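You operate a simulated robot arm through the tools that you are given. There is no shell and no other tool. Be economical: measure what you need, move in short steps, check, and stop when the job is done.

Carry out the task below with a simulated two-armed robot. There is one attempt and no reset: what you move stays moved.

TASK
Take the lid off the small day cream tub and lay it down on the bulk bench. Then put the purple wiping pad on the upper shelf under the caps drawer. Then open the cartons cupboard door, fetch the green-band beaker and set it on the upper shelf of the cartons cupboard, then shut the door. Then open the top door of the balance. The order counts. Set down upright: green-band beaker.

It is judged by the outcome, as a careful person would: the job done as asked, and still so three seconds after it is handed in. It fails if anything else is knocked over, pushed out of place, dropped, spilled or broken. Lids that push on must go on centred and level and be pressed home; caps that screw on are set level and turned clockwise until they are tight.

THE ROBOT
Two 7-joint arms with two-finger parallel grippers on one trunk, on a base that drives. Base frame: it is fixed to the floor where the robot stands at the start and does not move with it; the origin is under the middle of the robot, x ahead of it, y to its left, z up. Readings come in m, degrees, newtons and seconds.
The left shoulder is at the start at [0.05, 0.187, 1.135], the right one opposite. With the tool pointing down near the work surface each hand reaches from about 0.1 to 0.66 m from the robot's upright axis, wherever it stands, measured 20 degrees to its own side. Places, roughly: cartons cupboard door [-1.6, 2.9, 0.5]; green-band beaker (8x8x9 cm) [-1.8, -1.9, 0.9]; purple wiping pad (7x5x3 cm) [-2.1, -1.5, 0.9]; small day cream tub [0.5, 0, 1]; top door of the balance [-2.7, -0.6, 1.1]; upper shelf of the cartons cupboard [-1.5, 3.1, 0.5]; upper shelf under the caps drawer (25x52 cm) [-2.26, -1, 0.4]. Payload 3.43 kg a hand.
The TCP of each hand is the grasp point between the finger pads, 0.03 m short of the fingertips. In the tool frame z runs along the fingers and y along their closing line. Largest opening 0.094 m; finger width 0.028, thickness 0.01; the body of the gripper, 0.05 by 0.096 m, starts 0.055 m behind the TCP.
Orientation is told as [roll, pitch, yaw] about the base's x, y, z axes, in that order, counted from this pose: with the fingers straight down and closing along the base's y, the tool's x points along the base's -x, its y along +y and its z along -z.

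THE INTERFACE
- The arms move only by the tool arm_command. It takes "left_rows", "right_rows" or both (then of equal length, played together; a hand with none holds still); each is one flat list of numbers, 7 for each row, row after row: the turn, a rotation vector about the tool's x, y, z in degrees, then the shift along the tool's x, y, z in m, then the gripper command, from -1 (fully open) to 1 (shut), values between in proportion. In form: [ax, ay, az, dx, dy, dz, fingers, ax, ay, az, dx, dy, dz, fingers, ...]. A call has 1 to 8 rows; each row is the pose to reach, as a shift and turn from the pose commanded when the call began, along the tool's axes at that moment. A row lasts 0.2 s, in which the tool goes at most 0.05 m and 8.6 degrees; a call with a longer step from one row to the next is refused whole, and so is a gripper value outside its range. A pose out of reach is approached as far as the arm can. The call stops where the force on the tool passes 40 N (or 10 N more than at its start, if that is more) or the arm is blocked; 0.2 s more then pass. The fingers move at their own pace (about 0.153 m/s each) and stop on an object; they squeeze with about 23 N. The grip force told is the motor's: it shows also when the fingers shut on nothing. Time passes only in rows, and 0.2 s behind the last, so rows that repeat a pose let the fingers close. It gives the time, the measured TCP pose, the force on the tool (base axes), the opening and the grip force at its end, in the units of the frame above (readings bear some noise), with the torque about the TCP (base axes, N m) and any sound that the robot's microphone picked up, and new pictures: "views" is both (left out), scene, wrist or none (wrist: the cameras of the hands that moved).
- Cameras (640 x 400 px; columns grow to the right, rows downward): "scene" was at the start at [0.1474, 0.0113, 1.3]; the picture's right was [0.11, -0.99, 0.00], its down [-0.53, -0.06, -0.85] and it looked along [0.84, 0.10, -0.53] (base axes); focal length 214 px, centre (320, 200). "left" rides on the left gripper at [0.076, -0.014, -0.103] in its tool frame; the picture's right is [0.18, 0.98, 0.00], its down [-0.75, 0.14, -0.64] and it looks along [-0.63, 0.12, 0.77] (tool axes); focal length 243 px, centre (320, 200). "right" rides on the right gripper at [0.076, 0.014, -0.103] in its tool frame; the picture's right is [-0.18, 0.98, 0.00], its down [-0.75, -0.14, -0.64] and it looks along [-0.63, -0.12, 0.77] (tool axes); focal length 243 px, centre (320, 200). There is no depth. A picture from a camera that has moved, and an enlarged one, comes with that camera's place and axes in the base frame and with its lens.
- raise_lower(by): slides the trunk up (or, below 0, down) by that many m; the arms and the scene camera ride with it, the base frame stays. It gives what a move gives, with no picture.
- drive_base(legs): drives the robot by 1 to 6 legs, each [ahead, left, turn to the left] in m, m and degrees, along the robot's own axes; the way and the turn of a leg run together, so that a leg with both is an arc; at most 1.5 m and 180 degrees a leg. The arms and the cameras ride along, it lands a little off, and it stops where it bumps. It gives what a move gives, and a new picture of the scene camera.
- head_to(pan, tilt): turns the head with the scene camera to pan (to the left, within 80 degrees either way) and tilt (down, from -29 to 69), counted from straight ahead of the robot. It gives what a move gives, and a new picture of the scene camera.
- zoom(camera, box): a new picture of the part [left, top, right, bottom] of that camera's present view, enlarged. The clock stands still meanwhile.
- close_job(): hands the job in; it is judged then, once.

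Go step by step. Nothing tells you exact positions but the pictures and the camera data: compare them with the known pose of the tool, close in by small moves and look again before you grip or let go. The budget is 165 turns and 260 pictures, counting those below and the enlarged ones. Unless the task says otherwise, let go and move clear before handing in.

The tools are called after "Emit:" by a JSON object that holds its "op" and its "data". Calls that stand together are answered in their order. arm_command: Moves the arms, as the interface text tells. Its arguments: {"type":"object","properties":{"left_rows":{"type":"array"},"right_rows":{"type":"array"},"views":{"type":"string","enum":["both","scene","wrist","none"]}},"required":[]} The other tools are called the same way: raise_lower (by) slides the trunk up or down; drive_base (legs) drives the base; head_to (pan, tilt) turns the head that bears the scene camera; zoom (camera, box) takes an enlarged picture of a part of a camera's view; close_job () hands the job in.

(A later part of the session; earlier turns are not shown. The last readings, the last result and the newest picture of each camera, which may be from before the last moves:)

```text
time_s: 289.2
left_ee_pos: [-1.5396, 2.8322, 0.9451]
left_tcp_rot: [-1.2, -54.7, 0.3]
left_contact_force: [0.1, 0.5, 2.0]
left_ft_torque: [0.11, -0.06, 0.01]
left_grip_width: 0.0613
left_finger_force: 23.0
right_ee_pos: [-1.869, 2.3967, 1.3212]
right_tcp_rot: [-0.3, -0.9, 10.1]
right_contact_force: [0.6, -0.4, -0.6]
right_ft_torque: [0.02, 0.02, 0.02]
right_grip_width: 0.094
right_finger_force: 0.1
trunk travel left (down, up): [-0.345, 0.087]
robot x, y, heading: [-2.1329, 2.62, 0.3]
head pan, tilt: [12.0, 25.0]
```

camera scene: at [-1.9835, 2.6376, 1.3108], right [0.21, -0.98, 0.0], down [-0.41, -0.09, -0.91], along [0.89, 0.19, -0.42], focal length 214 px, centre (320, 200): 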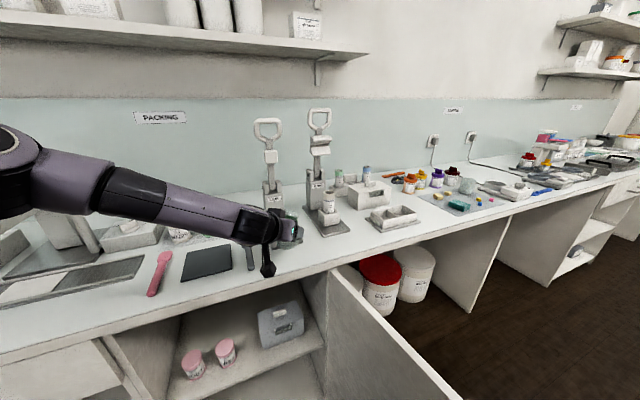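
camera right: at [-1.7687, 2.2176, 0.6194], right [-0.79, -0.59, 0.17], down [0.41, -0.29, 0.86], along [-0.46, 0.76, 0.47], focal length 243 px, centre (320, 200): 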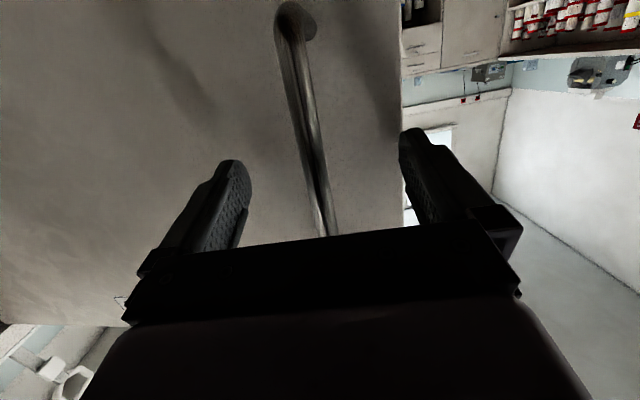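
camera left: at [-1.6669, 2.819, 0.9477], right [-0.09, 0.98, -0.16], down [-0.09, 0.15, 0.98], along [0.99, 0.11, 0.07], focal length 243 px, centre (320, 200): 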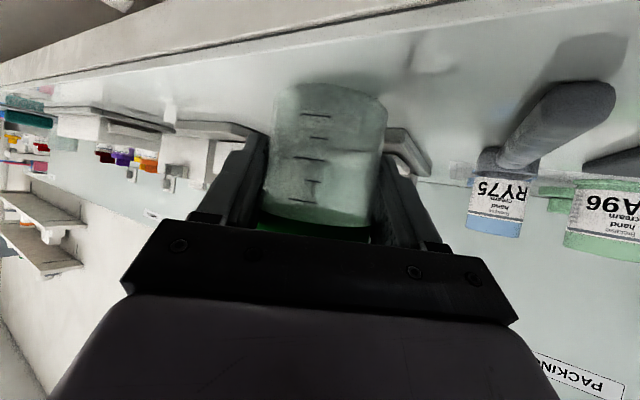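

Emit:
{"op": "raise_lower", "data": {"by": -0.002}}

Emit:
{"op": "arm_command", "data": {"left_rows": [0, 0, 0, 0, 0, 0, 0, 0, 0, 0, 0, 0, 0, -0.7, 0, 0, 0, 0, 0, 0, -0.7], "views": "wrist"}}

```text
time_s: 289.7
left_ee_pos: [-1.5392, 2.8317, 0.945]
left_tcp_rot: [-1.2, -55.0, 0.1]
left_contact_force: [-0.7, -0.3, 10.7]
left_ft_torque: [0.26, -0.21, 0.0]
left_grip_width: 0.0611
left_finger_force: 23.0
right_ee_pos: [-1.8702, 2.3963, 1.3203]
right_tcp_rot: [-0.4, -0.9, 10.2]
right_contact_force: [0.3, 0.4, 0.6]
right_ft_torque: [-0.02, 0.0, -0.01]
right_grip_width: 0.0939
right_finger_force: 0.0
trunk travel left (down, up): [-0.343, 0.089]
robot x, y, heading: [-2.133, 2.6159, 0.2]
head pan, tilt: [12.0, 25.0]
```

```text
time_s: 290.5
left_ee_pos: [-1.539, 2.8337, 0.9416]
left_tcp_rot: [-1.1, -54.6, 0.3]
left_contact_force: [-0.3, -0.8, -0.1]
left_ft_torque: [0.0, 0.02, -0.01]
left_grip_width: 0.0798
left_finger_force: 0.0
right_ee_pos: [-1.8676, 2.3977, 1.318]
right_tcp_rot: [-0.3, -0.9, 10.2]
right_contact_force: [0.4, 0.2, 0.3]
right_ft_torque: [0.02, 0.0, 0.0]
right_grip_width: 0.0941
right_finger_force: 0.0
trunk travel left (down, up): [-0.343, 0.089]
robot x, y, heading: [-2.1373, 2.6183, 0.4]
head pan, tilt: [12.0, 25.0]
camera left: at [-1.667, 2.819, 0.9404], right [-0.09, 0.98, -0.16], down [-0.08, 0.15, 0.98], along [0.99, 0.11, 0.07], focal length 243 px, centre (320, 200)
```

left: 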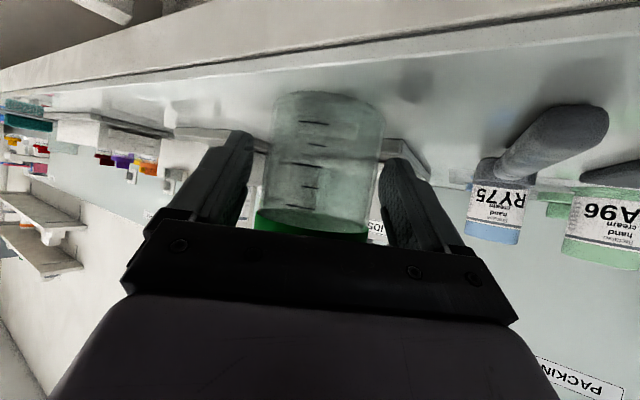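

Beaker stands on its own. Back straight out, then tuck the left arm and ready the right hand at 45°.

Emit:
{"op": "drive_base", "data": {"legs": [[-0.33, 0, 0]]}}

Emit:
{"op": "arm_command", "data": {"left_rows": [0, 6.9, 0, 0.001, 0.006, -0.045, -1, 0, 13.8, 0, 0.002, 0.0125, -0.09, -1, 0, 20.6, 0, 0.003, 0.019, -0.135, -1, 0, 27.5, 0, 0.004, 0.025, -0.18, -1, 0, 34.4, 0, 0.005, 0.031, -0.226, -1, 0, 41.3, 0, 0.006, 0.0375, -0.271, -1, 0, 48.1, 0, 0.007, 0.044, -0.316, -1, 0, 55, 0, 0.008, 0.05, -0.361, -1], "right_rows": [0.47, -5.5, 1.16, -0.02, 0.0054, 0.0375, -1, 0.94, -11, 2.3, -0.04, 0.0109, 0.075, -1, 1.41, -16.5, 3.5, -0.06, 0.0163, 0.1125, -1, 1.88, -21.95, 4.65, -0.08, 0.0218, 0.15, -1, 2.35, -27.4, 5.8, -0.1, 0.0272, 0.1875, -1, 2.82, -32.9, 7, -0.12, 0.0326, 0.225, -1, 3.3, -38.4, 8.1, -0.14, 0.038, 0.2625, -1, 3.76, -43.9, 9.3, -0.16, 0.0435, 0.3, -1], "views": "scene"}}

```text
time_s: 292.6
left_ee_pos: [-1.8618, 2.8315, 0.9429]
left_tcp_rot: [-1.0, -54.7, -0.1]
left_contact_force: [0.3, 0.5, 0.4]
left_ft_torque: [0.0, -0.01, 0.02]
left_grip_width: 0.0803
left_finger_force: 0.1
right_ee_pos: [-2.1916, 2.3958, 1.3195]
right_tcp_rot: [-0.3, -0.9, 10.1]
right_contact_force: [-1.2, 0.5, 0.0]
right_ft_torque: [0.01, -0.03, 0.01]
right_grip_width: 0.094
right_finger_force: 0.1
trunk travel left (down, up): [-0.343, 0.089]
robot x, y, heading: [-2.457, 2.6167, 0.0]
head pan, tilt: [12.0, 25.0]
camera scene: at [-2.3073, 2.6365, 1.3041], right [0.21, -0.98, 0.0], down [-0.41, -0.09, -0.91], along [0.89, 0.19, -0.42], focal length 214 px, centre (320, 200)
```

scene: 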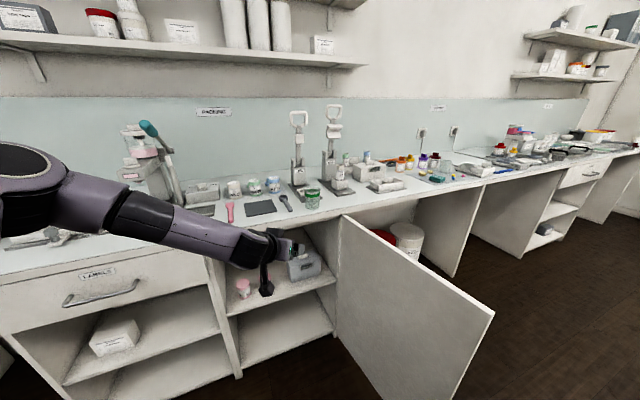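

```text
time_s: 294.4
left_ee_pos: [-2.1624, 2.8847, 1.1473]
left_tcp_rot: [-0.8, 0.5, -1.0]
left_contact_force: [-0.4, 0.5, -0.3]
left_ft_torque: [0.02, 0.0, -0.02]
left_grip_width: 0.0941
left_finger_force: 0.1
right_ee_pos: [-2.0366, 2.4656, 1.0216]
right_tcp_rot: [-0.1, -45.0, 0.4]
right_contact_force: [-0.5, 0.5, 0.2]
right_ft_torque: [-0.01, 0.03, 0.0]
right_grip_width: 0.0941
right_finger_force: 0.0
trunk travel left (down, up): [-0.343, 0.089]
robot x, y, heading: [-2.4551, 2.6174, 0.0]
head pan, tilt: [12.0, 25.0]
camera scene: at [-2.3068, 2.6366, 1.304], right [0.21, -0.98, 0.0], down [-0.41, -0.09, -0.91], along [0.89, 0.19, -0.42], focal length 214 px, centre (320, 200)
```

scene: 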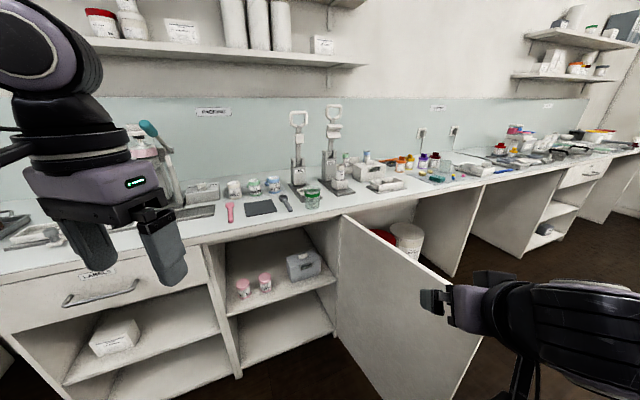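

Emit:
{"op": "drive_base", "data": {"legs": [[0.327, 0.215, 0], [0, 0, 15]]}}

Emit:
{"op": "arm_command", "data": {"right_rows": [0, 0, 0, 0.028, 0, 0.028, -1, 0, 0, 0, 0.0566, 0, 0.0566, -1], "views": "wrist"}}

```text
time_s: 297.8
left_ee_pos: [-1.9114, 3.1672, 1.1466]
left_tcp_rot: [-0.7, 0.3, 14.0]
left_contact_force: [0.8, 0.7, -0.5]
left_ft_torque: [0.02, 0.04, 0.0]
left_grip_width: 0.0941
left_finger_force: 0.0
right_ee_pos: [-1.6852, 2.7922, 1.0229]
right_tcp_rot: [-0.1, -44.8, 15.3]
right_contact_force: [0.8, -0.4, 0.7]
right_ft_torque: [-0.01, 0.0, -0.02]
right_grip_width: 0.094
right_finger_force: 0.1
trunk travel left (down, up): [-0.343, 0.089]
robot x, y, heading: [-2.1275, 2.831, 14.6]
head pan, tilt: [12.0, 25.0]
camera scene: at [-1.989, 2.8886, 1.304], right [0.45, -0.89, 0.0], down [-0.38, -0.19, -0.91], along [0.81, 0.41, -0.42], focal length 214 px, centre (320, 200)
```

scene: 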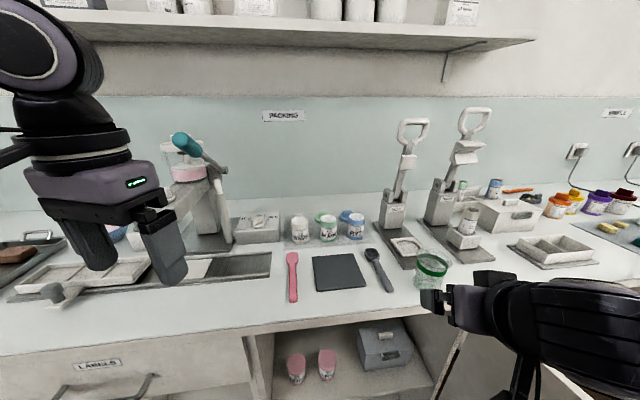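

```text
time_s: 298.4
left_ee_pos: [-1.9105, 3.1666, 1.1476]
left_tcp_rot: [-0.7, 0.3, 13.9]
left_contact_force: [0.6, -1.1, 0.2]
left_ft_torque: [0.01, 0.02, 0.0]
left_grip_width: 0.094
left_finger_force: 0.0
right_ee_pos: [-1.6815, 2.7914, 0.9424]
right_tcp_rot: [-0.1, -45.0, 15.2]
right_contact_force: [-0.2, -0.8, 0.1]
right_ft_torque: [-0.03, 0.0, -0.01]
right_grip_width: 0.094
right_finger_force: 0.1
trunk travel left (down, up): [-0.343, 0.089]
robot x, y, heading: [-2.1256, 2.8317, 15.0]
head pan, tilt: [12.0, 25.0]
camera right: at [-1.8075, 2.7724, 0.9606], right [-0.13, 0.98, 0.13], down [0.11, -0.11, 0.99], along [0.98, 0.14, -0.1], focal length 243 px, centre (320, 200)
```

right: 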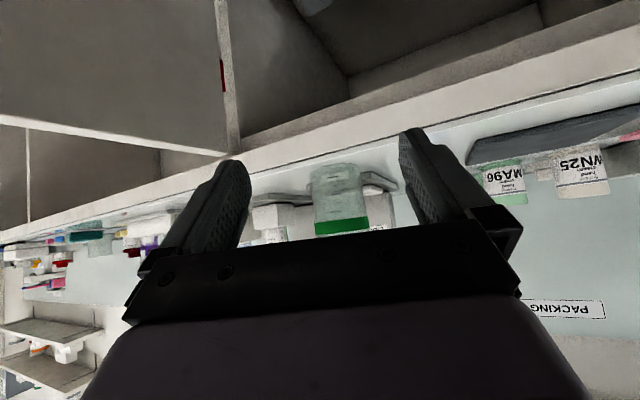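

Emit:
{"op": "arm_command", "data": {"right_rows": [0, 0, 0, -0.026, 0.001, 0.026, -1, 0, 0, 0, -0.052, 0.002, 0.052, -1, 0, 0, 0, -0.078, 0.003, 0.078, -1, 0, 0, 0, -0.103, 0.003, 0.103, -1], "views": "wrist"}}

```text
time_s: 299.4
left_ee_pos: [-1.9106, 3.1662, 1.1461]
left_tcp_rot: [-0.7, 0.4, 13.9]
left_contact_force: [-0.2, 0.8, -0.4]
left_ft_torque: [-0.02, 0.03, -0.01]
left_grip_width: 0.0942
left_finger_force: 0.0
right_ee_pos: [-1.5425, 2.8306, 0.9407]
right_tcp_rot: [-0.1, -45.0, 15.3]
right_contact_force: [0.2, 0.8, 0.9]
right_ft_torque: [-0.01, -0.03, -0.02]
right_grip_width: 0.0938
right_finger_force: 0.1
trunk travel left (down, up): [-0.343, 0.089]
robot x, y, heading: [-2.1249, 2.8322, 15.0]
head pan, tilt: [12.0, 25.0]
camera right: at [-1.6685, 2.812, 0.96], right [-0.13, 0.98, 0.13], down [0.11, -0.11, 0.99], along [0.98, 0.14, -0.1], focal length 243 px, centre (320, 200)
```

right: 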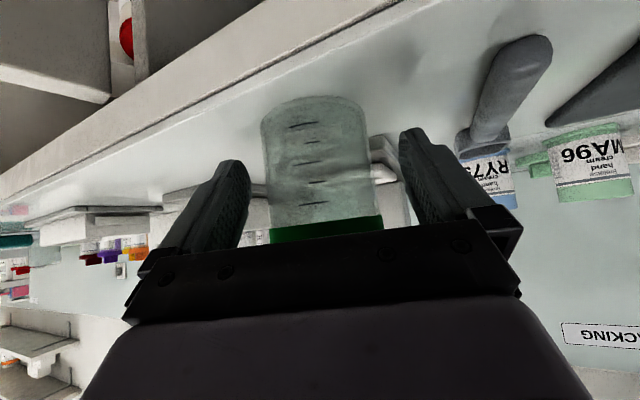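

Emit:
{"op": "arm_command", "data": {"right_rows": [0, 0, 0, 0, 0, 0, 1, 0, 0, 0, 0, 0, 0, 1, 0, 0, 0, 0, 0, 0, 1, 0, 0, 0, -0.021, 0, -0.021, 1, 0, 0, 0, -0.042, 0, -0.042, 1, 0, 0, 0, -0.064, 0, -0.064, 1], "views": "wrist"}}

```text
time_s: 300.8
left_ee_pos: [-1.911, 3.1659, 1.1477]
left_tcp_rot: [-0.6, 0.4, 13.9]
left_contact_force: [-0.8, 0.3, -0.8]
left_ft_torque: [-0.03, -0.03, -0.01]
left_grip_width: 0.0939
left_finger_force: 0.0
right_ee_pos: [-1.544, 2.8319, 1.0328]
right_tcp_rot: [-0.2, -45.0, 15.3]
right_contact_force: [0.3, 0.2, -0.9]
right_ft_torque: [-0.01, 0.01, 0.01]
right_grip_width: 0.0632
right_finger_force: 22.5
trunk travel left (down, up): [-0.343, 0.089]
robot x, y, heading: [-2.1295, 2.8346, 15.0]
head pan, tilt: [12.0, 25.0]
camera right: at [-1.6697, 2.814, 1.0523], right [-0.13, 0.98, 0.13], down [0.11, -0.11, 0.99], along [0.98, 0.14, -0.1], focal length 243 px, centre (320, 200)
```

right: 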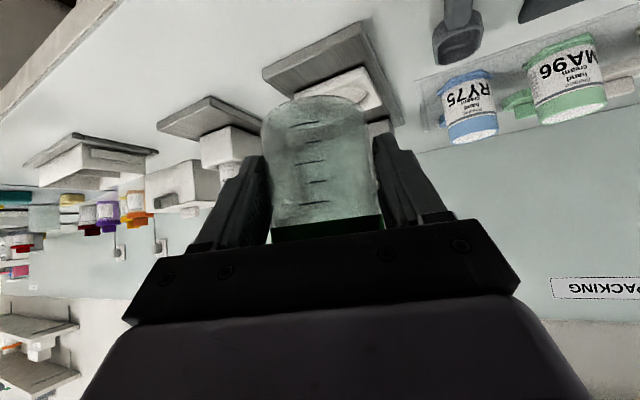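

Beaker is in the right hand. Now back off, raise the left arm well above bench height, reposition to heading ~8°, and lower the trunk.

Emit:
{"op": "drive_base", "data": {"legs": [[-0.35, 0, 0], [0.012, 0.257, 0], [0, 0, -7]]}}

Emit:
{"op": "arm_command", "data": {"left_rows": [0, 0, 0, 0.01, 0, -0.045, -1, 0, 0, 0, 0.02, 0, -0.09, -1, 0, 0, 0, 0.03, 0, -0.135, -1, 0, 0, 0, 0.04, 0, -0.18, -1, 0, 0, 0, 0.05, 0, -0.225, -1], "views": "none"}}

Emit:
{"op": "raise_lower", "data": {"by": -0.34}}

Emit:
{"op": "arm_command", "data": {"right_rows": [0, 0, 0, 0.03, 0, 0.03, 1, 0, 0, 0, 0.06, 0, 0.06, 1, 0, 0, 0, 0.09, 0, 0.09, 1, 0, 0, 0, 0.115, 0, 0.115, 1], "views": "scene"}}

```text
time_s: 306.1
left_ee_pos: [-2.2699, 3.2957, 1.1466]
left_tcp_rot: [-0.7, 0.3, 6.9]
left_contact_force: [0.4, 0.2, 0.3]
left_ft_torque: [0.02, -0.01, 0.02]
left_grip_width: 0.0942
left_finger_force: 0.0
right_ee_pos: [-1.9434, 2.9186, 1.0331]
right_tcp_rot: [-0.1, -45.0, 8.3]
right_contact_force: [0.5, -0.7, -1.2]
right_ft_torque: [0.01, 0.0, 0.0]
right_grip_width: 0.0633
right_finger_force: 23.3
trunk travel left (down, up): [-0.343, 0.089]
robot x, y, heading: [-2.5239, 2.99, 7.9]
head pan, tilt: [12.0, 25.0]
camera scene: at [-2.3792, 3.0289, 1.304], right [0.34, -0.94, 0.0], down [-0.4, -0.14, -0.91], along [0.85, 0.31, -0.42], focal length 214 px, centre (320, 200)
```

scene: 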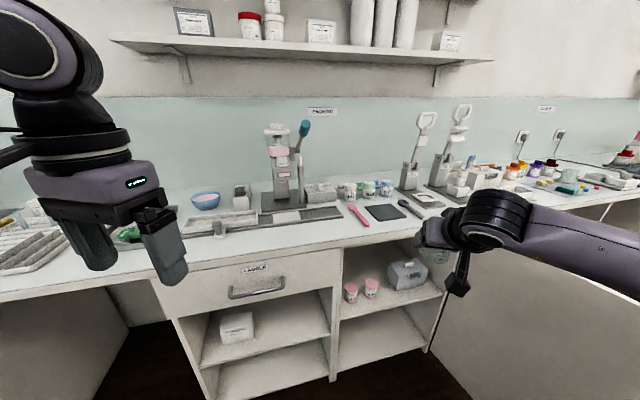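

```text
time_s: 307.3
left_ee_pos: [-2.3105, 3.2907, 1.3335]
left_tcp_rot: [-0.9, 0.2, 7.0]
left_contact_force: [-0.8, -0.5, -0.5]
left_ft_torque: [-0.03, 0.03, 0.0]
left_grip_width: 0.0941
left_finger_force: 0.0
left hand out of reach, approached as far as the arm can: row 5
right_ee_pos: [-1.9442, 2.9197, 1.0321]
right_tcp_rot: [-0.3, -45.0, 8.2]
right_contact_force: [0.4, 0.2, -1.4]
right_ft_torque: [0.0, -0.03, -0.03]
right_grip_width: 0.0636
right_finger_force: 23.0
trunk travel left (down, up): [-0.343, 0.089]
robot x, y, heading: [-2.5248, 2.9905, 7.9]
head pan, tilt: [12.0, 25.0]
```

```text
time_s: 310.6
left_ee_pos: [-2.3122, 3.2897, 0.9923]
left_tcp_rot: [-0.7, 0.2, 7.0]
left_contact_force: [0.8, -0.6, 0.5]
left_ft_torque: [-0.02, 0.01, -0.03]
left_grip_width: 0.0941
left_finger_force: 0.0
right_ee_pos: [-1.9435, 2.9196, 0.6928]
right_tcp_rot: [-0.2, -44.9, 8.3]
right_contact_force: [-0.3, -0.3, -0.9]
right_ft_torque: [-0.01, 0.03, 0.02]
right_grip_width: 0.0625
right_finger_force: 22.9
trunk travel left (down, up): [-0.003, 0.429]
robot x, y, heading: [-2.5225, 2.9879, 8.1]
head pan, tilt: [12.0, 25.0]
```

```text
time_s: 311.6
left_ee_pos: [-2.312, 3.2892, 0.9937]
left_tcp_rot: [-0.7, 0.2, 7.0]
left_contact_force: [-1.1, 0.4, 0.3]
left_ft_torque: [0.04, -0.01, 0.01]
left_grip_width: 0.0937
left_finger_force: 0.1
right_ee_pos: [-1.9449, 2.9198, 0.5284]
right_tcp_rot: [-0.2, -44.9, 8.3]
right_contact_force: [0.3, -0.5, -0.3]
right_ft_torque: [-0.03, 0.01, -0.04]
right_grip_width: 0.0624
right_finger_force: 22.7
trunk travel left (down, up): [-0.003, 0.429]
robot x, y, heading: [-2.5241, 2.9911, 7.7]
head pan, tilt: [12.0, 25.0]
camera scene: at [-2.3793, 3.0291, 0.964], right [0.34, -0.94, 0.0], down [-0.4, -0.14, -0.91], along [0.85, 0.31, -0.42], focal length 214 px, centre (320, 200)
```

scene: 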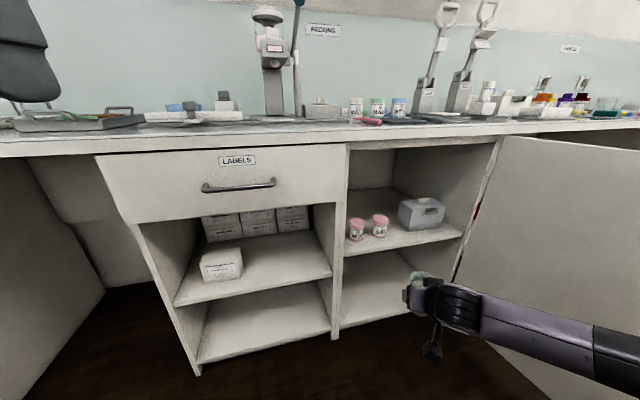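

The right arm reaches the needed height. Raise to clear the jars, drive in most of the way, and look.

Emit:
{"op": "arm_command", "data": {"right_rows": [0, 0, 0, -0.033, 0, -0.033, 1, 0, 0, 0, -0.065, 0, -0.065, 1], "views": "none"}}

Emit:
{"op": "drive_base", "data": {"legs": [[0.25, 0.005, 0]]}}

Emit:
{"op": "head_to", "data": {"pan": 5, "tilt": 35}}

Emit:
{"op": "zoom", "data": {"camera": "scene", "box": [280, 130, 520, 310]}}

```text
time_s: 312.2
left_ee_pos: [-2.312, 3.2899, 0.9926]
left_tcp_rot: [-0.7, 0.3, 6.9]
left_contact_force: [-0.4, 0.0, 0.7]
left_ft_torque: [-0.02, 0.04, 0.0]
left_grip_width: 0.094
left_finger_force: 0.1
right_ee_pos: [-1.9458, 2.9165, 0.6216]
right_tcp_rot: [-0.2, -44.7, 8.3]
right_contact_force: [-0.5, -0.2, -1.2]
right_ft_torque: [0.03, 0.0, 0.01]
right_grip_width: 0.0623
right_finger_force: 23.4
trunk travel left (down, up): [-0.003, 0.429]
robot x, y, heading: [-2.5251, 2.991, 8.2]
head pan, tilt: [12.0, 25.0]
```

```text
time_s: 314.1
left_ee_pos: [-2.0659, 3.3288, 0.9937]
left_tcp_rot: [-0.7, 0.2, 6.8]
left_contact_force: [0.0, 0.1, 0.0]
left_ft_torque: [0.01, 0.01, -0.01]
left_grip_width: 0.0941
left_finger_force: 0.2
right_ee_pos: [-1.7005, 2.9547, 0.6218]
right_tcp_rot: [-0.2, -44.9, 8.1]
right_contact_force: [0.7, -0.1, -0.5]
right_ft_torque: [0.02, 0.0, 0.01]
right_grip_width: 0.0625
right_finger_force: 22.9
trunk travel left (down, up): [-0.003, 0.429]
robot x, y, heading: [-2.278, 3.0248, 7.8]
head pan, tilt: [12.0, 25.0]
camera scene: at [-2.1344, 3.0673, 0.964], right [0.34, -0.94, 0.0], down [-0.4, -0.14, -0.91], along [0.85, 0.31, -0.42], focal length 214 px, centre (320, 200)
```

scene: 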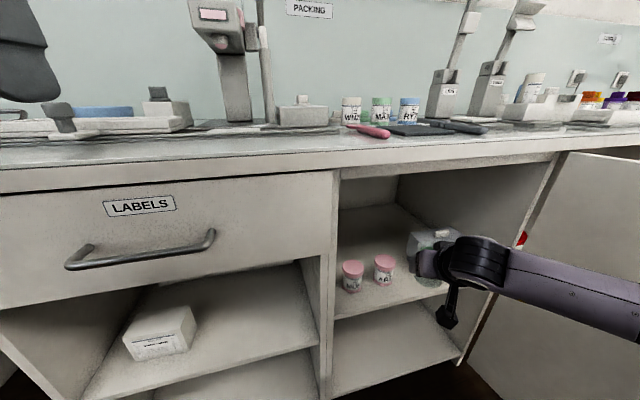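

```text
time_s: 314.8
left_ee_pos: [-2.0658, 3.3287, 0.9915]
left_tcp_rot: [-0.8, 0.2, 6.8]
left_contact_force: [-0.6, 0.5, 0.8]
left_ft_torque: [0.02, -0.01, -0.01]
left_grip_width: 0.0941
left_finger_force: 0.0
right_ee_pos: [-1.7001, 2.9554, 0.6207]
right_tcp_rot: [-0.2, -44.9, 8.1]
right_contact_force: [0.1, -0.2, 0.1]
right_ft_torque: [-0.02, 0.03, -0.01]
right_grip_width: 0.0624
right_finger_force: 23.1
trunk travel left (down, up): [-0.003, 0.429]
robot x, y, heading: [-2.2813, 3.0274, 7.7]
head pan, tilt: [5.0, 35.0]
camera scene: at [-2.1352, 3.0557, 0.9483], right [0.22, -0.98, 0.0], down [-0.56, -0.13, -0.82], along [0.8, 0.18, -0.57], focal length 214 px, centre (320, 200)
```

scene: 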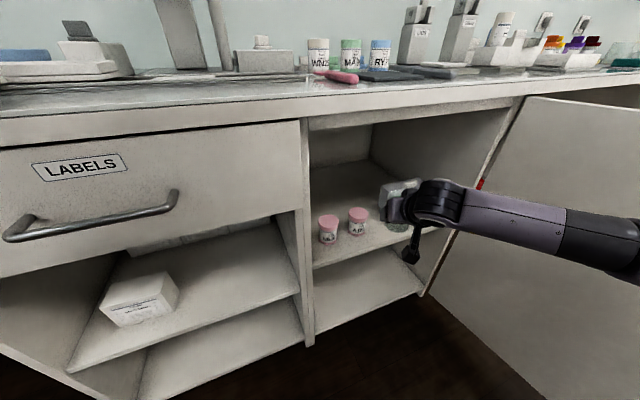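

```text
2.22 times, centred on (400, 220) of scene
camera zoom: at [-2.1352, 3.0557, 0.9483], right [0.22, -0.98, 0.0], down [-0.56, -0.13, -0.82], along [0.8, 0.18, -0.57], focal length 477 px, centre (142, 156)
```

zoom: 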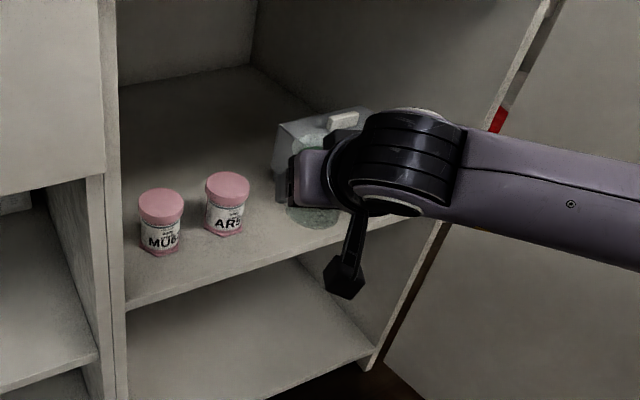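

Emit:
{"op": "drive_base", "data": {"legs": [[0.06, 0, 0]]}}

Emit:
{"op": "zoom", "data": {"camera": "right", "box": [0, 0, 640, 400]}}

```text
time_s: 315.7
left_ee_pos: [-2.0065, 3.3365, 0.9939]
left_tcp_rot: [-0.7, 0.2, 6.8]
left_contact_force: [-0.3, 0.7, 0.3]
left_ft_torque: [0.0, 0.0, -0.07]
left_grip_width: 0.0936
left_finger_force: 0.0
right_ee_pos: [-1.6417, 2.9623, 0.6215]
right_tcp_rot: [-0.2, -44.9, 8.2]
right_contact_force: [0.3, -0.1, -0.8]
right_ft_torque: [0.03, 0.01, -0.03]
right_grip_width: 0.0622
right_finger_force: 23.1
trunk travel left (down, up): [-0.003, 0.429]
robot x, y, heading: [-2.2185, 3.0358, 7.8]
head pan, tilt: [5.0, 35.0]
camera scene: at [-2.0757, 3.0636, 0.9482], right [0.22, -0.98, 0.0], down [-0.56, -0.13, -0.82], along [0.8, 0.18, -0.57], focal length 214 px, centre (320, 200)
```

scene: 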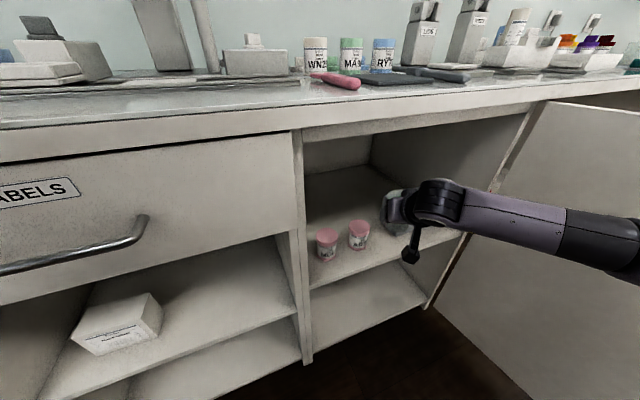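

```text
1.00 times, centred on (320, 200) of right (not enlarged: the box is as wide or as high as the picture)
camera zoom: at [-1.7683, 2.9599, 0.6409], right [-0.01, 0.99, 0.13], down [0.1, -0.13, 0.99], along [0.99, 0.02, -0.1], focal length 243 px, centre (320, 200)
```

zoom: 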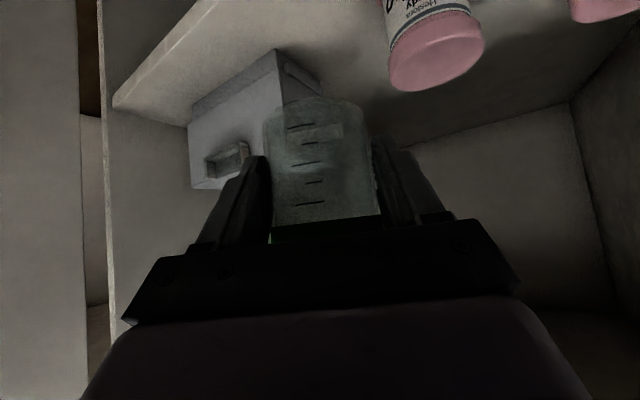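

Measured with the wrist camera: jar centre ≈(-1.61, 3.055), box corner ≈(-1.546, 2.95). Target (-1.595, 2.966). Final few centimetres, then lower.

Emit:
{"op": "drive_base", "data": {"legs": [[0.047, -0.003, 0]]}}

Emit:
{"op": "arm_command", "data": {"right_rows": [0, 0, 0, 0.014, 0, 0.014, 1, 0, 0, 0, 0.028, 0, 0.028, 1, 0, 0, 0, 0.042, 0, 0.042, 1, 0, 0, 0, 0.056, 0, 0.056, 1], "views": "both"}}

```text
time_s: 316.6
left_ee_pos: [-1.9601, 3.3392, 0.9935]
left_tcp_rot: [-0.7, 0.2, 6.8]
left_contact_force: [-1.0, 0.2, 0.0]
left_ft_torque: [-0.04, -0.01, 0.02]
left_grip_width: 0.0938
left_finger_force: 0.0
right_ee_pos: [-1.5945, 2.9653, 0.6213]
right_tcp_rot: [-0.2, -45.0, 8.1]
right_contact_force: [0.6, 0.2, -0.2]
right_ft_torque: [-0.03, 0.04, -0.02]
right_grip_width: 0.0622
right_finger_force: 23.3
trunk travel left (down, up): [-0.003, 0.429]
robot x, y, heading: [-2.1716, 3.0397, 7.5]
head pan, tilt: [5.0, 35.0]
camera scene: at [-2.0296, 3.0668, 0.9482], right [0.22, -0.98, 0.0], down [-0.56, -0.13, -0.82], along [0.8, 0.18, -0.57], focal length 214 px, centre (320, 200)
```

scene: 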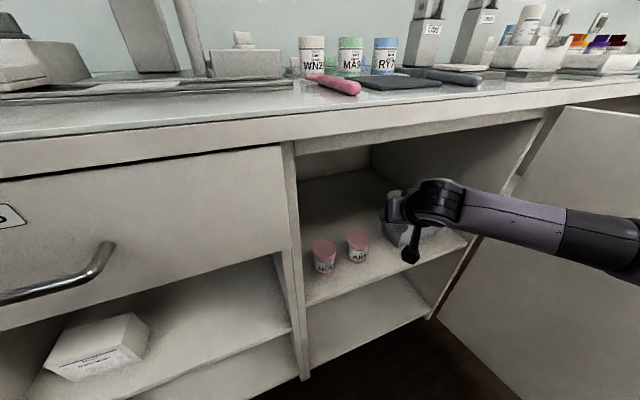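

```text
time_s: 317.6
left_ee_pos: [-1.9599, 3.3386, 0.9919]
left_tcp_rot: [-0.7, 0.2, 6.9]
left_contact_force: [0.0, -0.6, 0.1]
left_ft_torque: [0.0, 0.04, 0.01]
left_grip_width: 0.0939
left_finger_force: 0.1
right_ee_pos: [-1.594, 2.9664, 0.5429]
right_tcp_rot: [-0.2, -44.9, 8.0]
right_contact_force: [-0.5, -0.3, -0.3]
right_ft_torque: [-0.02, 0.0, 0.02]
right_grip_width: 0.0625
right_finger_force: 23.5
trunk travel left (down, up): [-0.003, 0.429]
robot x, y, heading: [-2.1731, 3.0407, 7.7]
head pan, tilt: [5.0, 35.0]
camera scene: at [-2.0296, 3.0668, 0.9482], right [0.22, -0.98, 0.0], down [-0.56, -0.13, -0.82], along [0.8, 0.18, -0.57], focal length 214 px, centre (320, 200)
camera right: at [-1.7218, 2.9637, 0.5616], right [-0.01, 0.99, 0.13], down [0.1, -0.13, 0.99], along [1.0, 0.02, -0.1], focal length 243 px, centre (320, 200)
```

scene: 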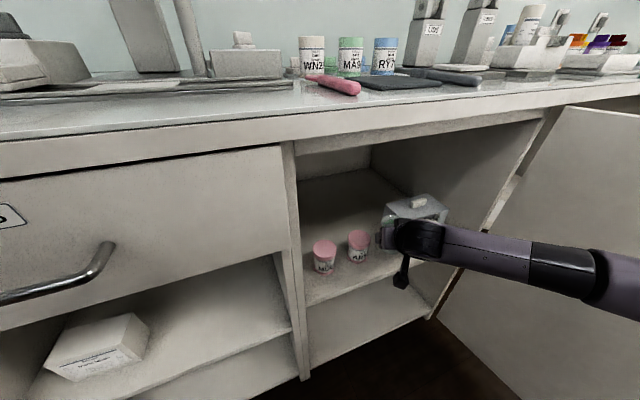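
right: 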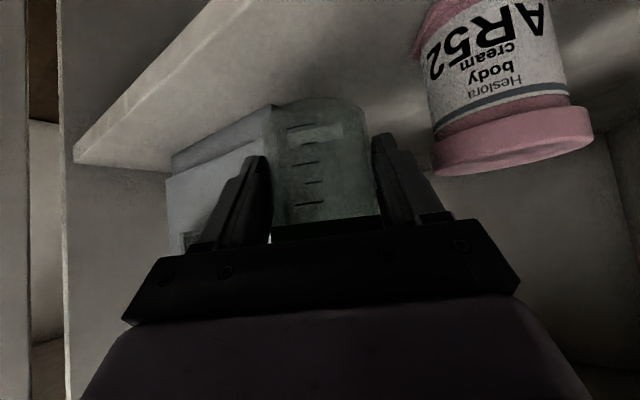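

Gap to the AR52 jar is a bit small, so I shift ~6 mm away from it and lower to contact.

Emit:
{"op": "arm_command", "data": {"right_rows": [0, 0, 0, 0.0041, -0.0053, -0.0041, 1, 0, 0, 0, 0.0145, -0.0053, 0.006, 1, 0, 0, 0, 0.0215, -0.0053, 0.0133, 1, 0, 0, 0, 0.025, -0.0053, 0.0168, 1, 0, 0, 0, 0.028, -0.0053, 0.02, 1, 0, 0, 0, 0.031, -0.0053, 0.0228, 1, 0, 0, 0, 0.034, -0.0053, 0.0257, 1], "views": "wrist"}}

```text
time_s: 319.0
left_ee_pos: [-1.961, 3.3384, 0.9929]
left_tcp_rot: [-0.7, 0.1, 6.8]
left_contact_force: [0.0, 0.3, -0.4]
left_ft_torque: [-0.01, 0.01, 0.02]
left_grip_width: 0.0938
left_finger_force: 0.1
right_ee_pos: [-1.599, 2.9641, 0.5156]
right_tcp_rot: [0.6, -45.9, 8.2]
right_contact_force: [-4.5, 0.2, 11.5]
right_ft_torque: [-0.02, -0.67, -0.06]
right_grip_width: 0.0588
right_finger_force: 23.3
trunk travel left (down, up): [-0.003, 0.429]
robot x, y, heading: [-2.1748, 3.0381, 7.7]
head pan, tilt: [5.0, 35.0]
stopped in row 6 (right hand): the force on the tool passed its limit at 41 N (the readings are from after the stop); the commanded pose is now the measured one
camera right: at [-1.7263, 2.9603, 0.5331], right [-0.02, 0.99, 0.14], down [0.08, -0.14, 0.99], along [1.0, 0.03, -0.08], focal length 243 px, centre (320, 200)
```

right: 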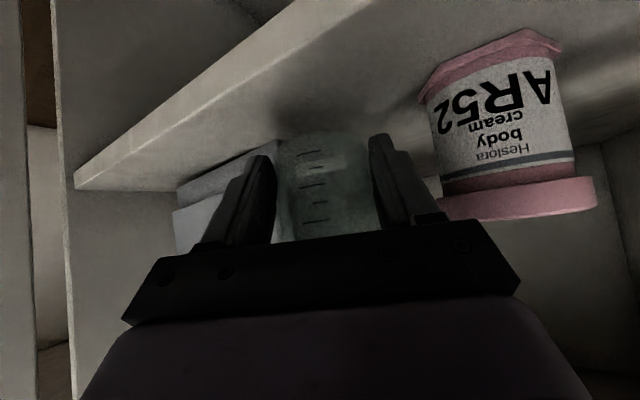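

Contact with the shelf. Release with a limited opening and look.

Emit:
{"op": "arm_command", "data": {"right_rows": [0, 0, 0, -0.001, 0, -0.001, 0.8, 0, 0, 0, -0.001, 0, -0.001, -0.2, 0, 0, 0, -0.001, 0, -0.001, -0.45, 0, 0, 0, -0.001, 0, -0.001, -0.45], "views": "both"}}

```text
time_s: 320.0
left_ee_pos: [-1.9608, 3.3395, 0.9938]
left_tcp_rot: [-0.7, 0.2, 6.8]
left_contact_force: [1.0, 0.4, -0.2]
left_ft_torque: [0.01, -0.02, 0.0]
left_grip_width: 0.0942
left_finger_force: 0.0
right_ee_pos: [-1.6001, 2.9644, 0.5132]
right_tcp_rot: [0.4, -45.4, 8.2]
right_contact_force: [-0.8, 0.3, -0.3]
right_ft_torque: [0.01, -0.03, 0.01]
right_grip_width: 0.0682
right_finger_force: 0.4
trunk travel left (down, up): [-0.003, 0.429]
robot x, y, heading: [-2.1744, 3.0377, 7.8]
head pan, tilt: [5.0, 35.0]
camera scene: at [-2.0298, 3.067, 0.9482], right [0.22, -0.98, 0.0], down [-0.56, -0.13, -0.82], along [0.8, 0.18, -0.57], focal length 214 px, centre (320, 200)
camera right: at [-1.7266, 2.9594, 0.5311], right [-0.02, 0.99, 0.14], down [0.09, -0.13, 0.99], along [1.0, 0.03, -0.09], focal length 243 px, centre (320, 200)
```

scene: 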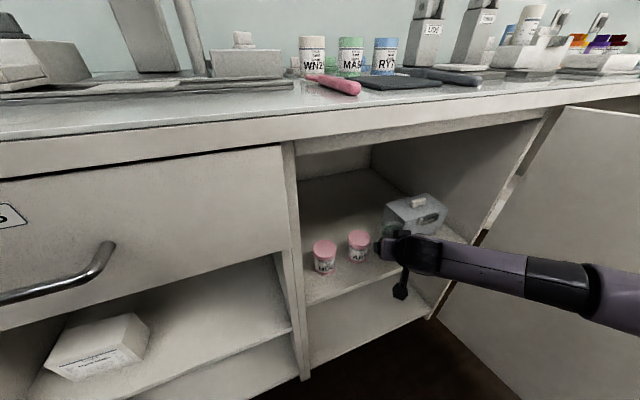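
right: 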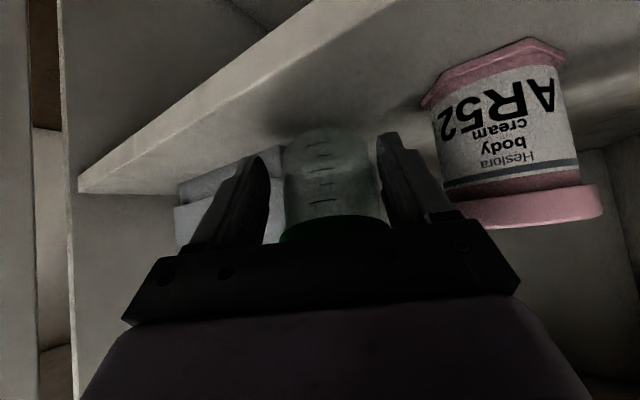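

Beaker is upright and free. Back straight out with the base.

Emit:
{"op": "drive_base", "data": {"legs": [[-0.2, 0, 0]]}}

Emit:
{"op": "zoom", "data": {"camera": "scene", "box": [280, 130, 500, 300]}}

```text
time_s: 321.6
left_ee_pos: [-2.1562, 3.3113, 0.9928]
left_tcp_rot: [-0.7, 0.2, 6.5]
left_contact_force: [0.4, -0.2, 0.4]
left_ft_torque: [0.03, 0.02, -0.01]
left_grip_width: 0.0937
left_finger_force: 0.0
right_ee_pos: [-1.7979, 2.9355, 0.5149]
right_tcp_rot: [0.3, -45.5, 8.0]
right_contact_force: [0.0, -0.2, -0.1]
right_ft_torque: [-0.02, 0.0, 0.0]
right_grip_width: 0.0683
right_finger_force: 0.1
trunk travel left (down, up): [-0.003, 0.429]
robot x, y, heading: [-2.372, 3.0131, 7.6]
head pan, tilt: [5.0, 35.0]
camera scene: at [-2.2268, 3.0401, 0.9482], right [0.22, -0.98, 0.0], down [-0.56, -0.12, -0.82], along [0.8, 0.18, -0.57], focal length 214 px, centre (320, 200)
```

scene: 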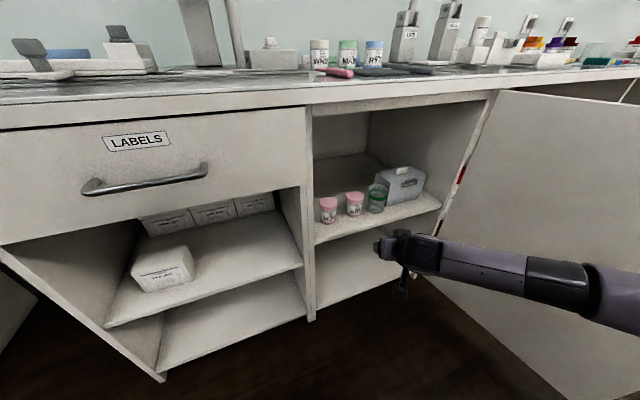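

```text
2.35 times, centred on (390, 215) of scene
camera zoom: at [-2.2268, 3.0401, 0.9482], right [0.22, -0.98, 0.0], down [-0.56, -0.12, -0.82], along [0.8, 0.18, -0.57], focal length 505 px, centre (155, 165)
```

zoom: 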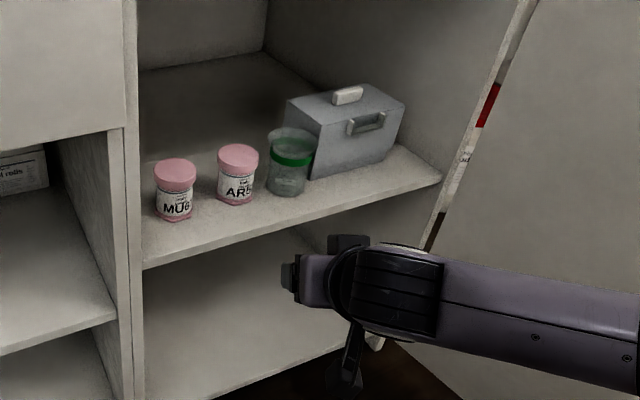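

The beaker stands upright on the upper shelf. To shut the door I'll go around to its outer face and push it by swinging the robot about the hinge the other way.

Emit:
{"op": "drive_base", "data": {"legs": [[-0.5414, -0.445, 0]]}}

Emit:
{"op": "raise_lower", "data": {"by": 0.057}}

Emit:
{"op": "arm_command", "data": {"right_rows": [-2.1, -6.6, -1.1, 0.0024, 0.0036, -0.031, 1, -4.2, -13.2, -2.2, 0.005, 0.007, -0.062, 1, -6.2, -19.9, -3.3, 0.007, 0.011, -0.094, 1, -8.3, -26.5, -4.4, 0.0096, 0.0144, -0.125, 1, -10.4, -33.1, -5.5, 0.012, 0.018, -0.156, 1], "views": "none"}}

Emit:
{"op": "drive_base", "data": {"legs": [[0.413, -1.064, 0], [0, 0, 110.7], [-0.179, -0.755, 0]]}}

```text
time_s: 326.1
left_ee_pos: [-2.6381, 2.7964, 0.9932]
left_tcp_rot: [-0.7, 0.1, 6.9]
left_contact_force: [0.0, -0.2, 0.6]
left_ft_torque: [0.0, -0.01, -0.01]
left_grip_width: 0.0939
left_finger_force: 0.1
right_ee_pos: [-2.2759, 2.4225, 0.5137]
right_tcp_rot: [0.3, -45.5, 8.3]
right_contact_force: [0.5, 0.0, 1.2]
right_ft_torque: [0.01, 0.02, 0.0]
right_grip_width: 0.0683
right_finger_force: 0.1
trunk travel left (down, up): [-0.003, 0.429]
robot x, y, heading: [-2.8536, 2.4948, 8.1]
head pan, tilt: [5.0, 35.0]
camera scene: at [-2.7065, 2.5243, 0.9482], right [0.22, -0.97, 0.0], down [-0.56, -0.13, -0.82], along [0.8, 0.18, -0.57], focal length 214 px, centre (320, 200)
```

scene: 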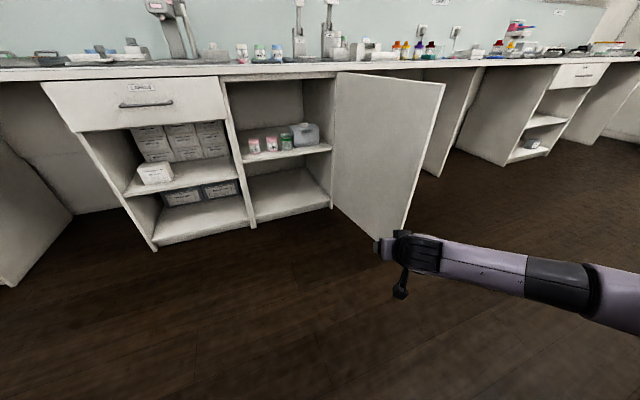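

```text
time_s: 327.0
left_ee_pos: [-2.6386, 2.7973, 1.0493]
left_tcp_rot: [-0.7, 0.2, 6.8]
left_contact_force: [0.7, -0.5, -0.6]
left_ft_torque: [0.0, 0.04, 0.01]
left_grip_width: 0.0939
left_finger_force: 0.0
right_ee_pos: [-2.2766, 2.4236, 0.5717]
right_tcp_rot: [0.4, -45.6, 8.2]
right_contact_force: [0.4, 0.7, 0.2]
right_ft_torque: [0.03, -0.02, 0.01]
right_grip_width: 0.0684
right_finger_force: 0.0
trunk travel left (down, up): [-0.06, 0.372]
robot x, y, heading: [-2.8496, 2.4917, 7.8]
head pan, tilt: [5.0, 35.0]
```

```text
time_s: 328.2
left_ee_pos: [-2.6383, 2.796, 1.0492]
left_tcp_rot: [-0.7, 0.3, 6.9]
left_contact_force: [1.2, -0.1, -0.1]
left_ft_torque: [-0.01, -0.03, -0.02]
left_grip_width: 0.094
left_finger_force: 0.0
right_ee_pos: [-2.4255, 2.475, 0.7048]
right_tcp_rot: [0.8, -78.7, 19.0]
right_contact_force: [0.3, -0.6, 0.0]
right_ft_torque: [0.01, -0.03, 0.0]
right_grip_width: 0.0
right_finger_force: 22.6
right hand out of reach, approached as far as the arm can: row 2, 3, 4, 5
trunk travel left (down, up): [-0.06, 0.372]
robot x, y, heading: [-2.848, 2.494, 7.9]
head pan, tilt: [5.0, 35.0]
```

```text
time_s: 349.2
left_ee_pos: [-1.9024, 1.7841, 1.0501]
left_tcp_rot: [-0.8, 0.2, 117.3]
left_contact_force: [0.3, -1.1, 0.9]
left_ft_torque: [0.01, 0.01, 0.0]
left_grip_width: 0.0939
left_finger_force: 0.0
right_ee_pos: [-1.6742, 2.0948, 0.7048]
right_tcp_rot: [1.0, -78.7, 129.1]
right_contact_force: [0.1, 0.3, 0.8]
right_ft_torque: [0.02, -0.02, -0.01]
right_grip_width: 0.0
right_finger_force: 22.6
trunk travel left (down, up): [-0.06, 0.372]
robot x, y, heading: [-1.5473, 1.6895, 118.2]
head pan, tilt: [5.0, 35.0]
camera scene: at [-1.6207, 1.8156, 1.0052], right [0.84, 0.55, 0.0], down [0.31, -0.48, -0.82], along [-0.45, 0.69, -0.57], focal length 214 px, centre (320, 200)
```

scene: 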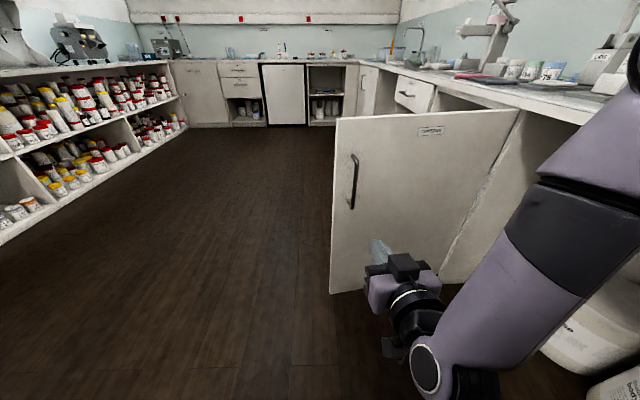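

Next to the handle now. I'll grip the handle again (the sure way to swing the door shut): open the fingers, advance most of the way and check.

Emit:
{"op": "arm_command", "data": {"right_rows": [0, 0, 0, 0, 0, 0, -1, 0, 0, 0, 0, 0, 0, -1, 0, 0, 0, 0, 0, 0, -1], "views": "none"}}

Emit:
{"op": "drive_base", "data": {"legs": [[0.17, 0.032, 0]]}}

Emit:
{"op": "zoom", "data": {"camera": "right", "box": [0, 0, 640, 400]}}

```text
time_s: 350.0
left_ee_pos: [-1.9, 1.7834, 1.0485]
left_tcp_rot: [-0.7, 0.3, 117.2]
left_contact_force: [-0.3, -0.1, -0.6]
left_ft_torque: [0.0, 0.02, -0.01]
left_grip_width: 0.0936
left_finger_force: 0.1
right_ee_pos: [-1.6734, 2.0941, 0.7045]
right_tcp_rot: [1.0, -78.6, 129.1]
right_contact_force: [0.0, 0.4, 0.0]
right_ft_torque: [0.0, 0.02, 0.03]
right_grip_width: 0.0941
right_finger_force: 0.1
trunk travel left (down, up): [-0.06, 0.372]
robot x, y, heading: [-1.5467, 1.6937, 118.0]
head pan, tilt: [5.0, 35.0]
```

```text
time_s: 351.5
left_ee_pos: [-2.0106, 1.9187, 1.0508]
left_tcp_rot: [-0.8, 0.1, 117.4]
left_contact_force: [0.3, -0.1, 0.9]
left_ft_torque: [0.01, 0.0, -0.01]
left_grip_width: 0.0941
left_finger_force: 0.0
right_ee_pos: [-1.7839, 2.2285, 0.7042]
right_tcp_rot: [1.0, -78.7, 129.2]
right_contact_force: [0.1, -0.4, -0.2]
right_ft_torque: [-0.01, 0.01, 0.0]
right_grip_width: 0.094
right_finger_force: 0.1
trunk travel left (down, up): [-0.06, 0.372]
robot x, y, heading: [-1.6526, 1.8222, 118.3]
head pan, tilt: [5.0, 35.0]
camera scene: at [-1.7303, 1.9508, 1.0052], right [0.84, 0.55, 0.0], down [0.32, -0.48, -0.82], along [-0.45, 0.68, -0.57], focal length 214 px, centre (320, 200)
```

scene: 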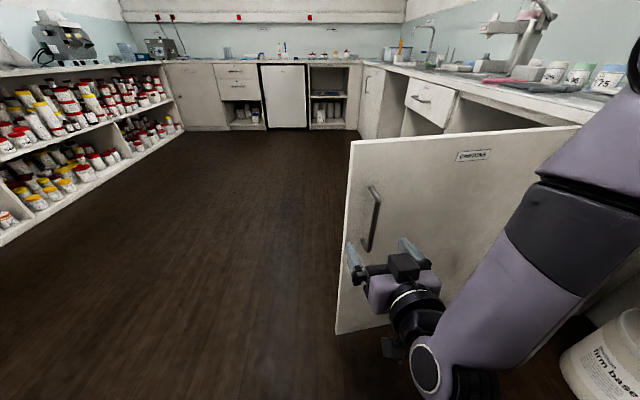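

```text
1.00 times, centred on (320, 200) of right (not enlarged: the box is as wide or as high as the picture)
camera zoom: at [-1.7205, 2.1328, 0.6502], right [-0.77, -0.61, 0.18], down [0.42, -0.27, 0.87], along [-0.47, 0.75, 0.47], focal length 243 px, centre (320, 200)
```

zoom: 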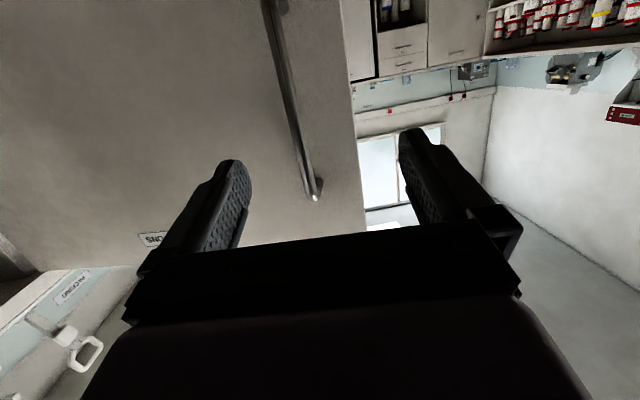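

Emit:
{"op": "drive_base", "data": {"legs": [[0.095, -0.001, 0]]}}

Emit:
{"op": "arm_command", "data": {"right_rows": [0, 0, 0, 0, 0, 0, 0.3, 0, 0, 0, 0, 0, 0, 1, 0, 0, 0, 0, 0, 0, 1, 0, 0, 0, 0, 0, 0, 1], "views": "wrist"}}

```text
time_s: 352.6
left_ee_pos: [-2.0554, 2.0015, 1.0504]
left_tcp_rot: [-0.8, 0.1, 117.5]
left_contact_force: [-0.1, -0.5, -1.0]
left_ft_torque: [-0.01, 0.0, 0.0]
left_grip_width: 0.0939
left_finger_force: 0.1
right_ee_pos: [-1.8295, 2.3137, 0.7041]
right_tcp_rot: [1.0, -78.6, 129.3]
right_contact_force: [0.0, -0.8, -0.5]
right_ft_torque: [0.0, 0.01, 0.01]
right_grip_width: 0.0939
right_finger_force: 0.1
trunk travel left (down, up): [-0.06, 0.372]
robot x, y, heading: [-1.6989, 1.9076, 118.3]
head pan, tilt: [5.0, 35.0]
camera scene: at [-1.7745, 2.034, 1.0052], right [0.83, 0.55, 0.0], down [0.32, -0.48, -0.82], along [-0.45, 0.68, -0.57], focal length 214 px, centre (320, 200)
```

scene: 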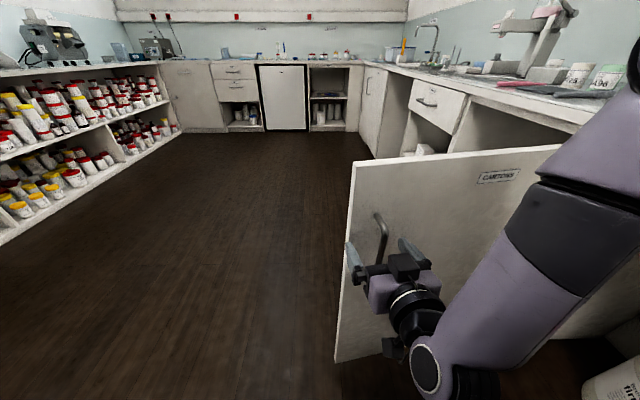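

```text
time_s: 353.6
left_ee_pos: [-2.0553, 2.0009, 1.05]
left_tcp_rot: [-0.7, 0.1, 117.5]
left_contact_force: [-0.4, 0.2, 0.3]
left_ft_torque: [0.0, 0.02, 0.04]
left_grip_width: 0.0937
left_finger_force: 0.1
right_ee_pos: [-1.8277, 2.3131, 0.7058]
right_tcp_rot: [0.8, -78.5, 129.4]
right_contact_force: [2.5, 4.5, 0.9]
right_ft_torque: [0.11, -0.29, 0.01]
right_grip_width: 0.0161
right_finger_force: 44.9
trunk travel left (down, up): [-0.06, 0.372]
robot x, y, heading: [-1.6974, 1.9047, 118.4]
head pan, tilt: [5.0, 35.0]
camera right: at [-1.7646, 2.2166, 0.6502], right [-0.77, -0.61, 0.18], down [0.42, -0.27, 0.87], along [-0.47, 0.75, 0.47], focal length 243 px, centre (320, 200)
```

right: 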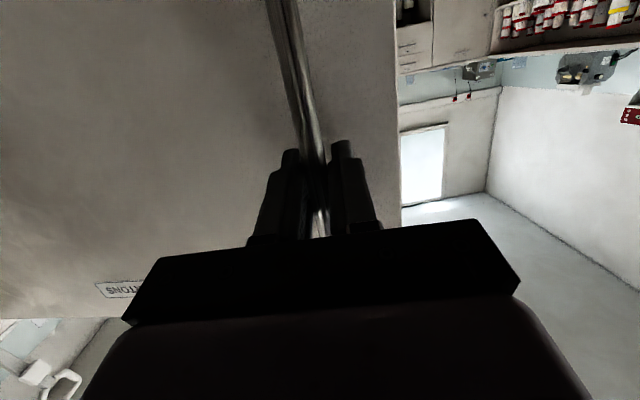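

Handle gripped. Swing the robot back around the hinge to close the door.

Emit:
{"op": "drive_base", "data": {"legs": [[0.118, 0.1244, -12], [0.118, 0.1244, -12], [0.118, 0.1244, -12]]}}

```text
time_s: 358.1
left_ee_pos: [-2.3559, 2.4666, 1.05]
left_tcp_rot: [-0.7, 0.3, 81.5]
left_contact_force: [0.6, -0.8, -0.2]
left_ft_torque: [0.01, 0.03, -0.03]
left_grip_width: 0.094
left_finger_force: 0.0
right_ee_pos: [-1.9906, 2.5859, 0.7036]
right_tcp_rot: [1.1, -78.5, 93.5]
right_contact_force: [-16.6, -3.1, -0.6]
right_ft_torque: [0.54, -0.26, 0.03]
right_grip_width: 0.0163
right_finger_force: 44.7
trunk travel left (down, up): [-0.06, 0.372]
robot x, y, heading: [-2.1193, 2.1777, 82.6]
head pan, tilt: [5.0, 35.0]
camera scene: at [-2.1103, 2.3291, 1.0052], right [1.0, -0.04, 0.0], down [-0.02, -0.57, -0.82], along [0.04, 0.82, -0.57], focal length 214 px, centre (320, 200)
```

scene: 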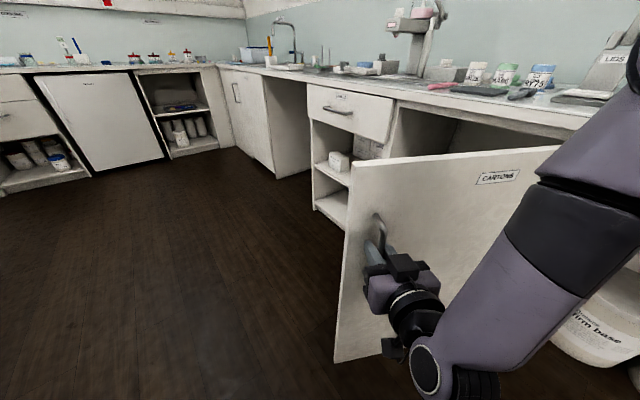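

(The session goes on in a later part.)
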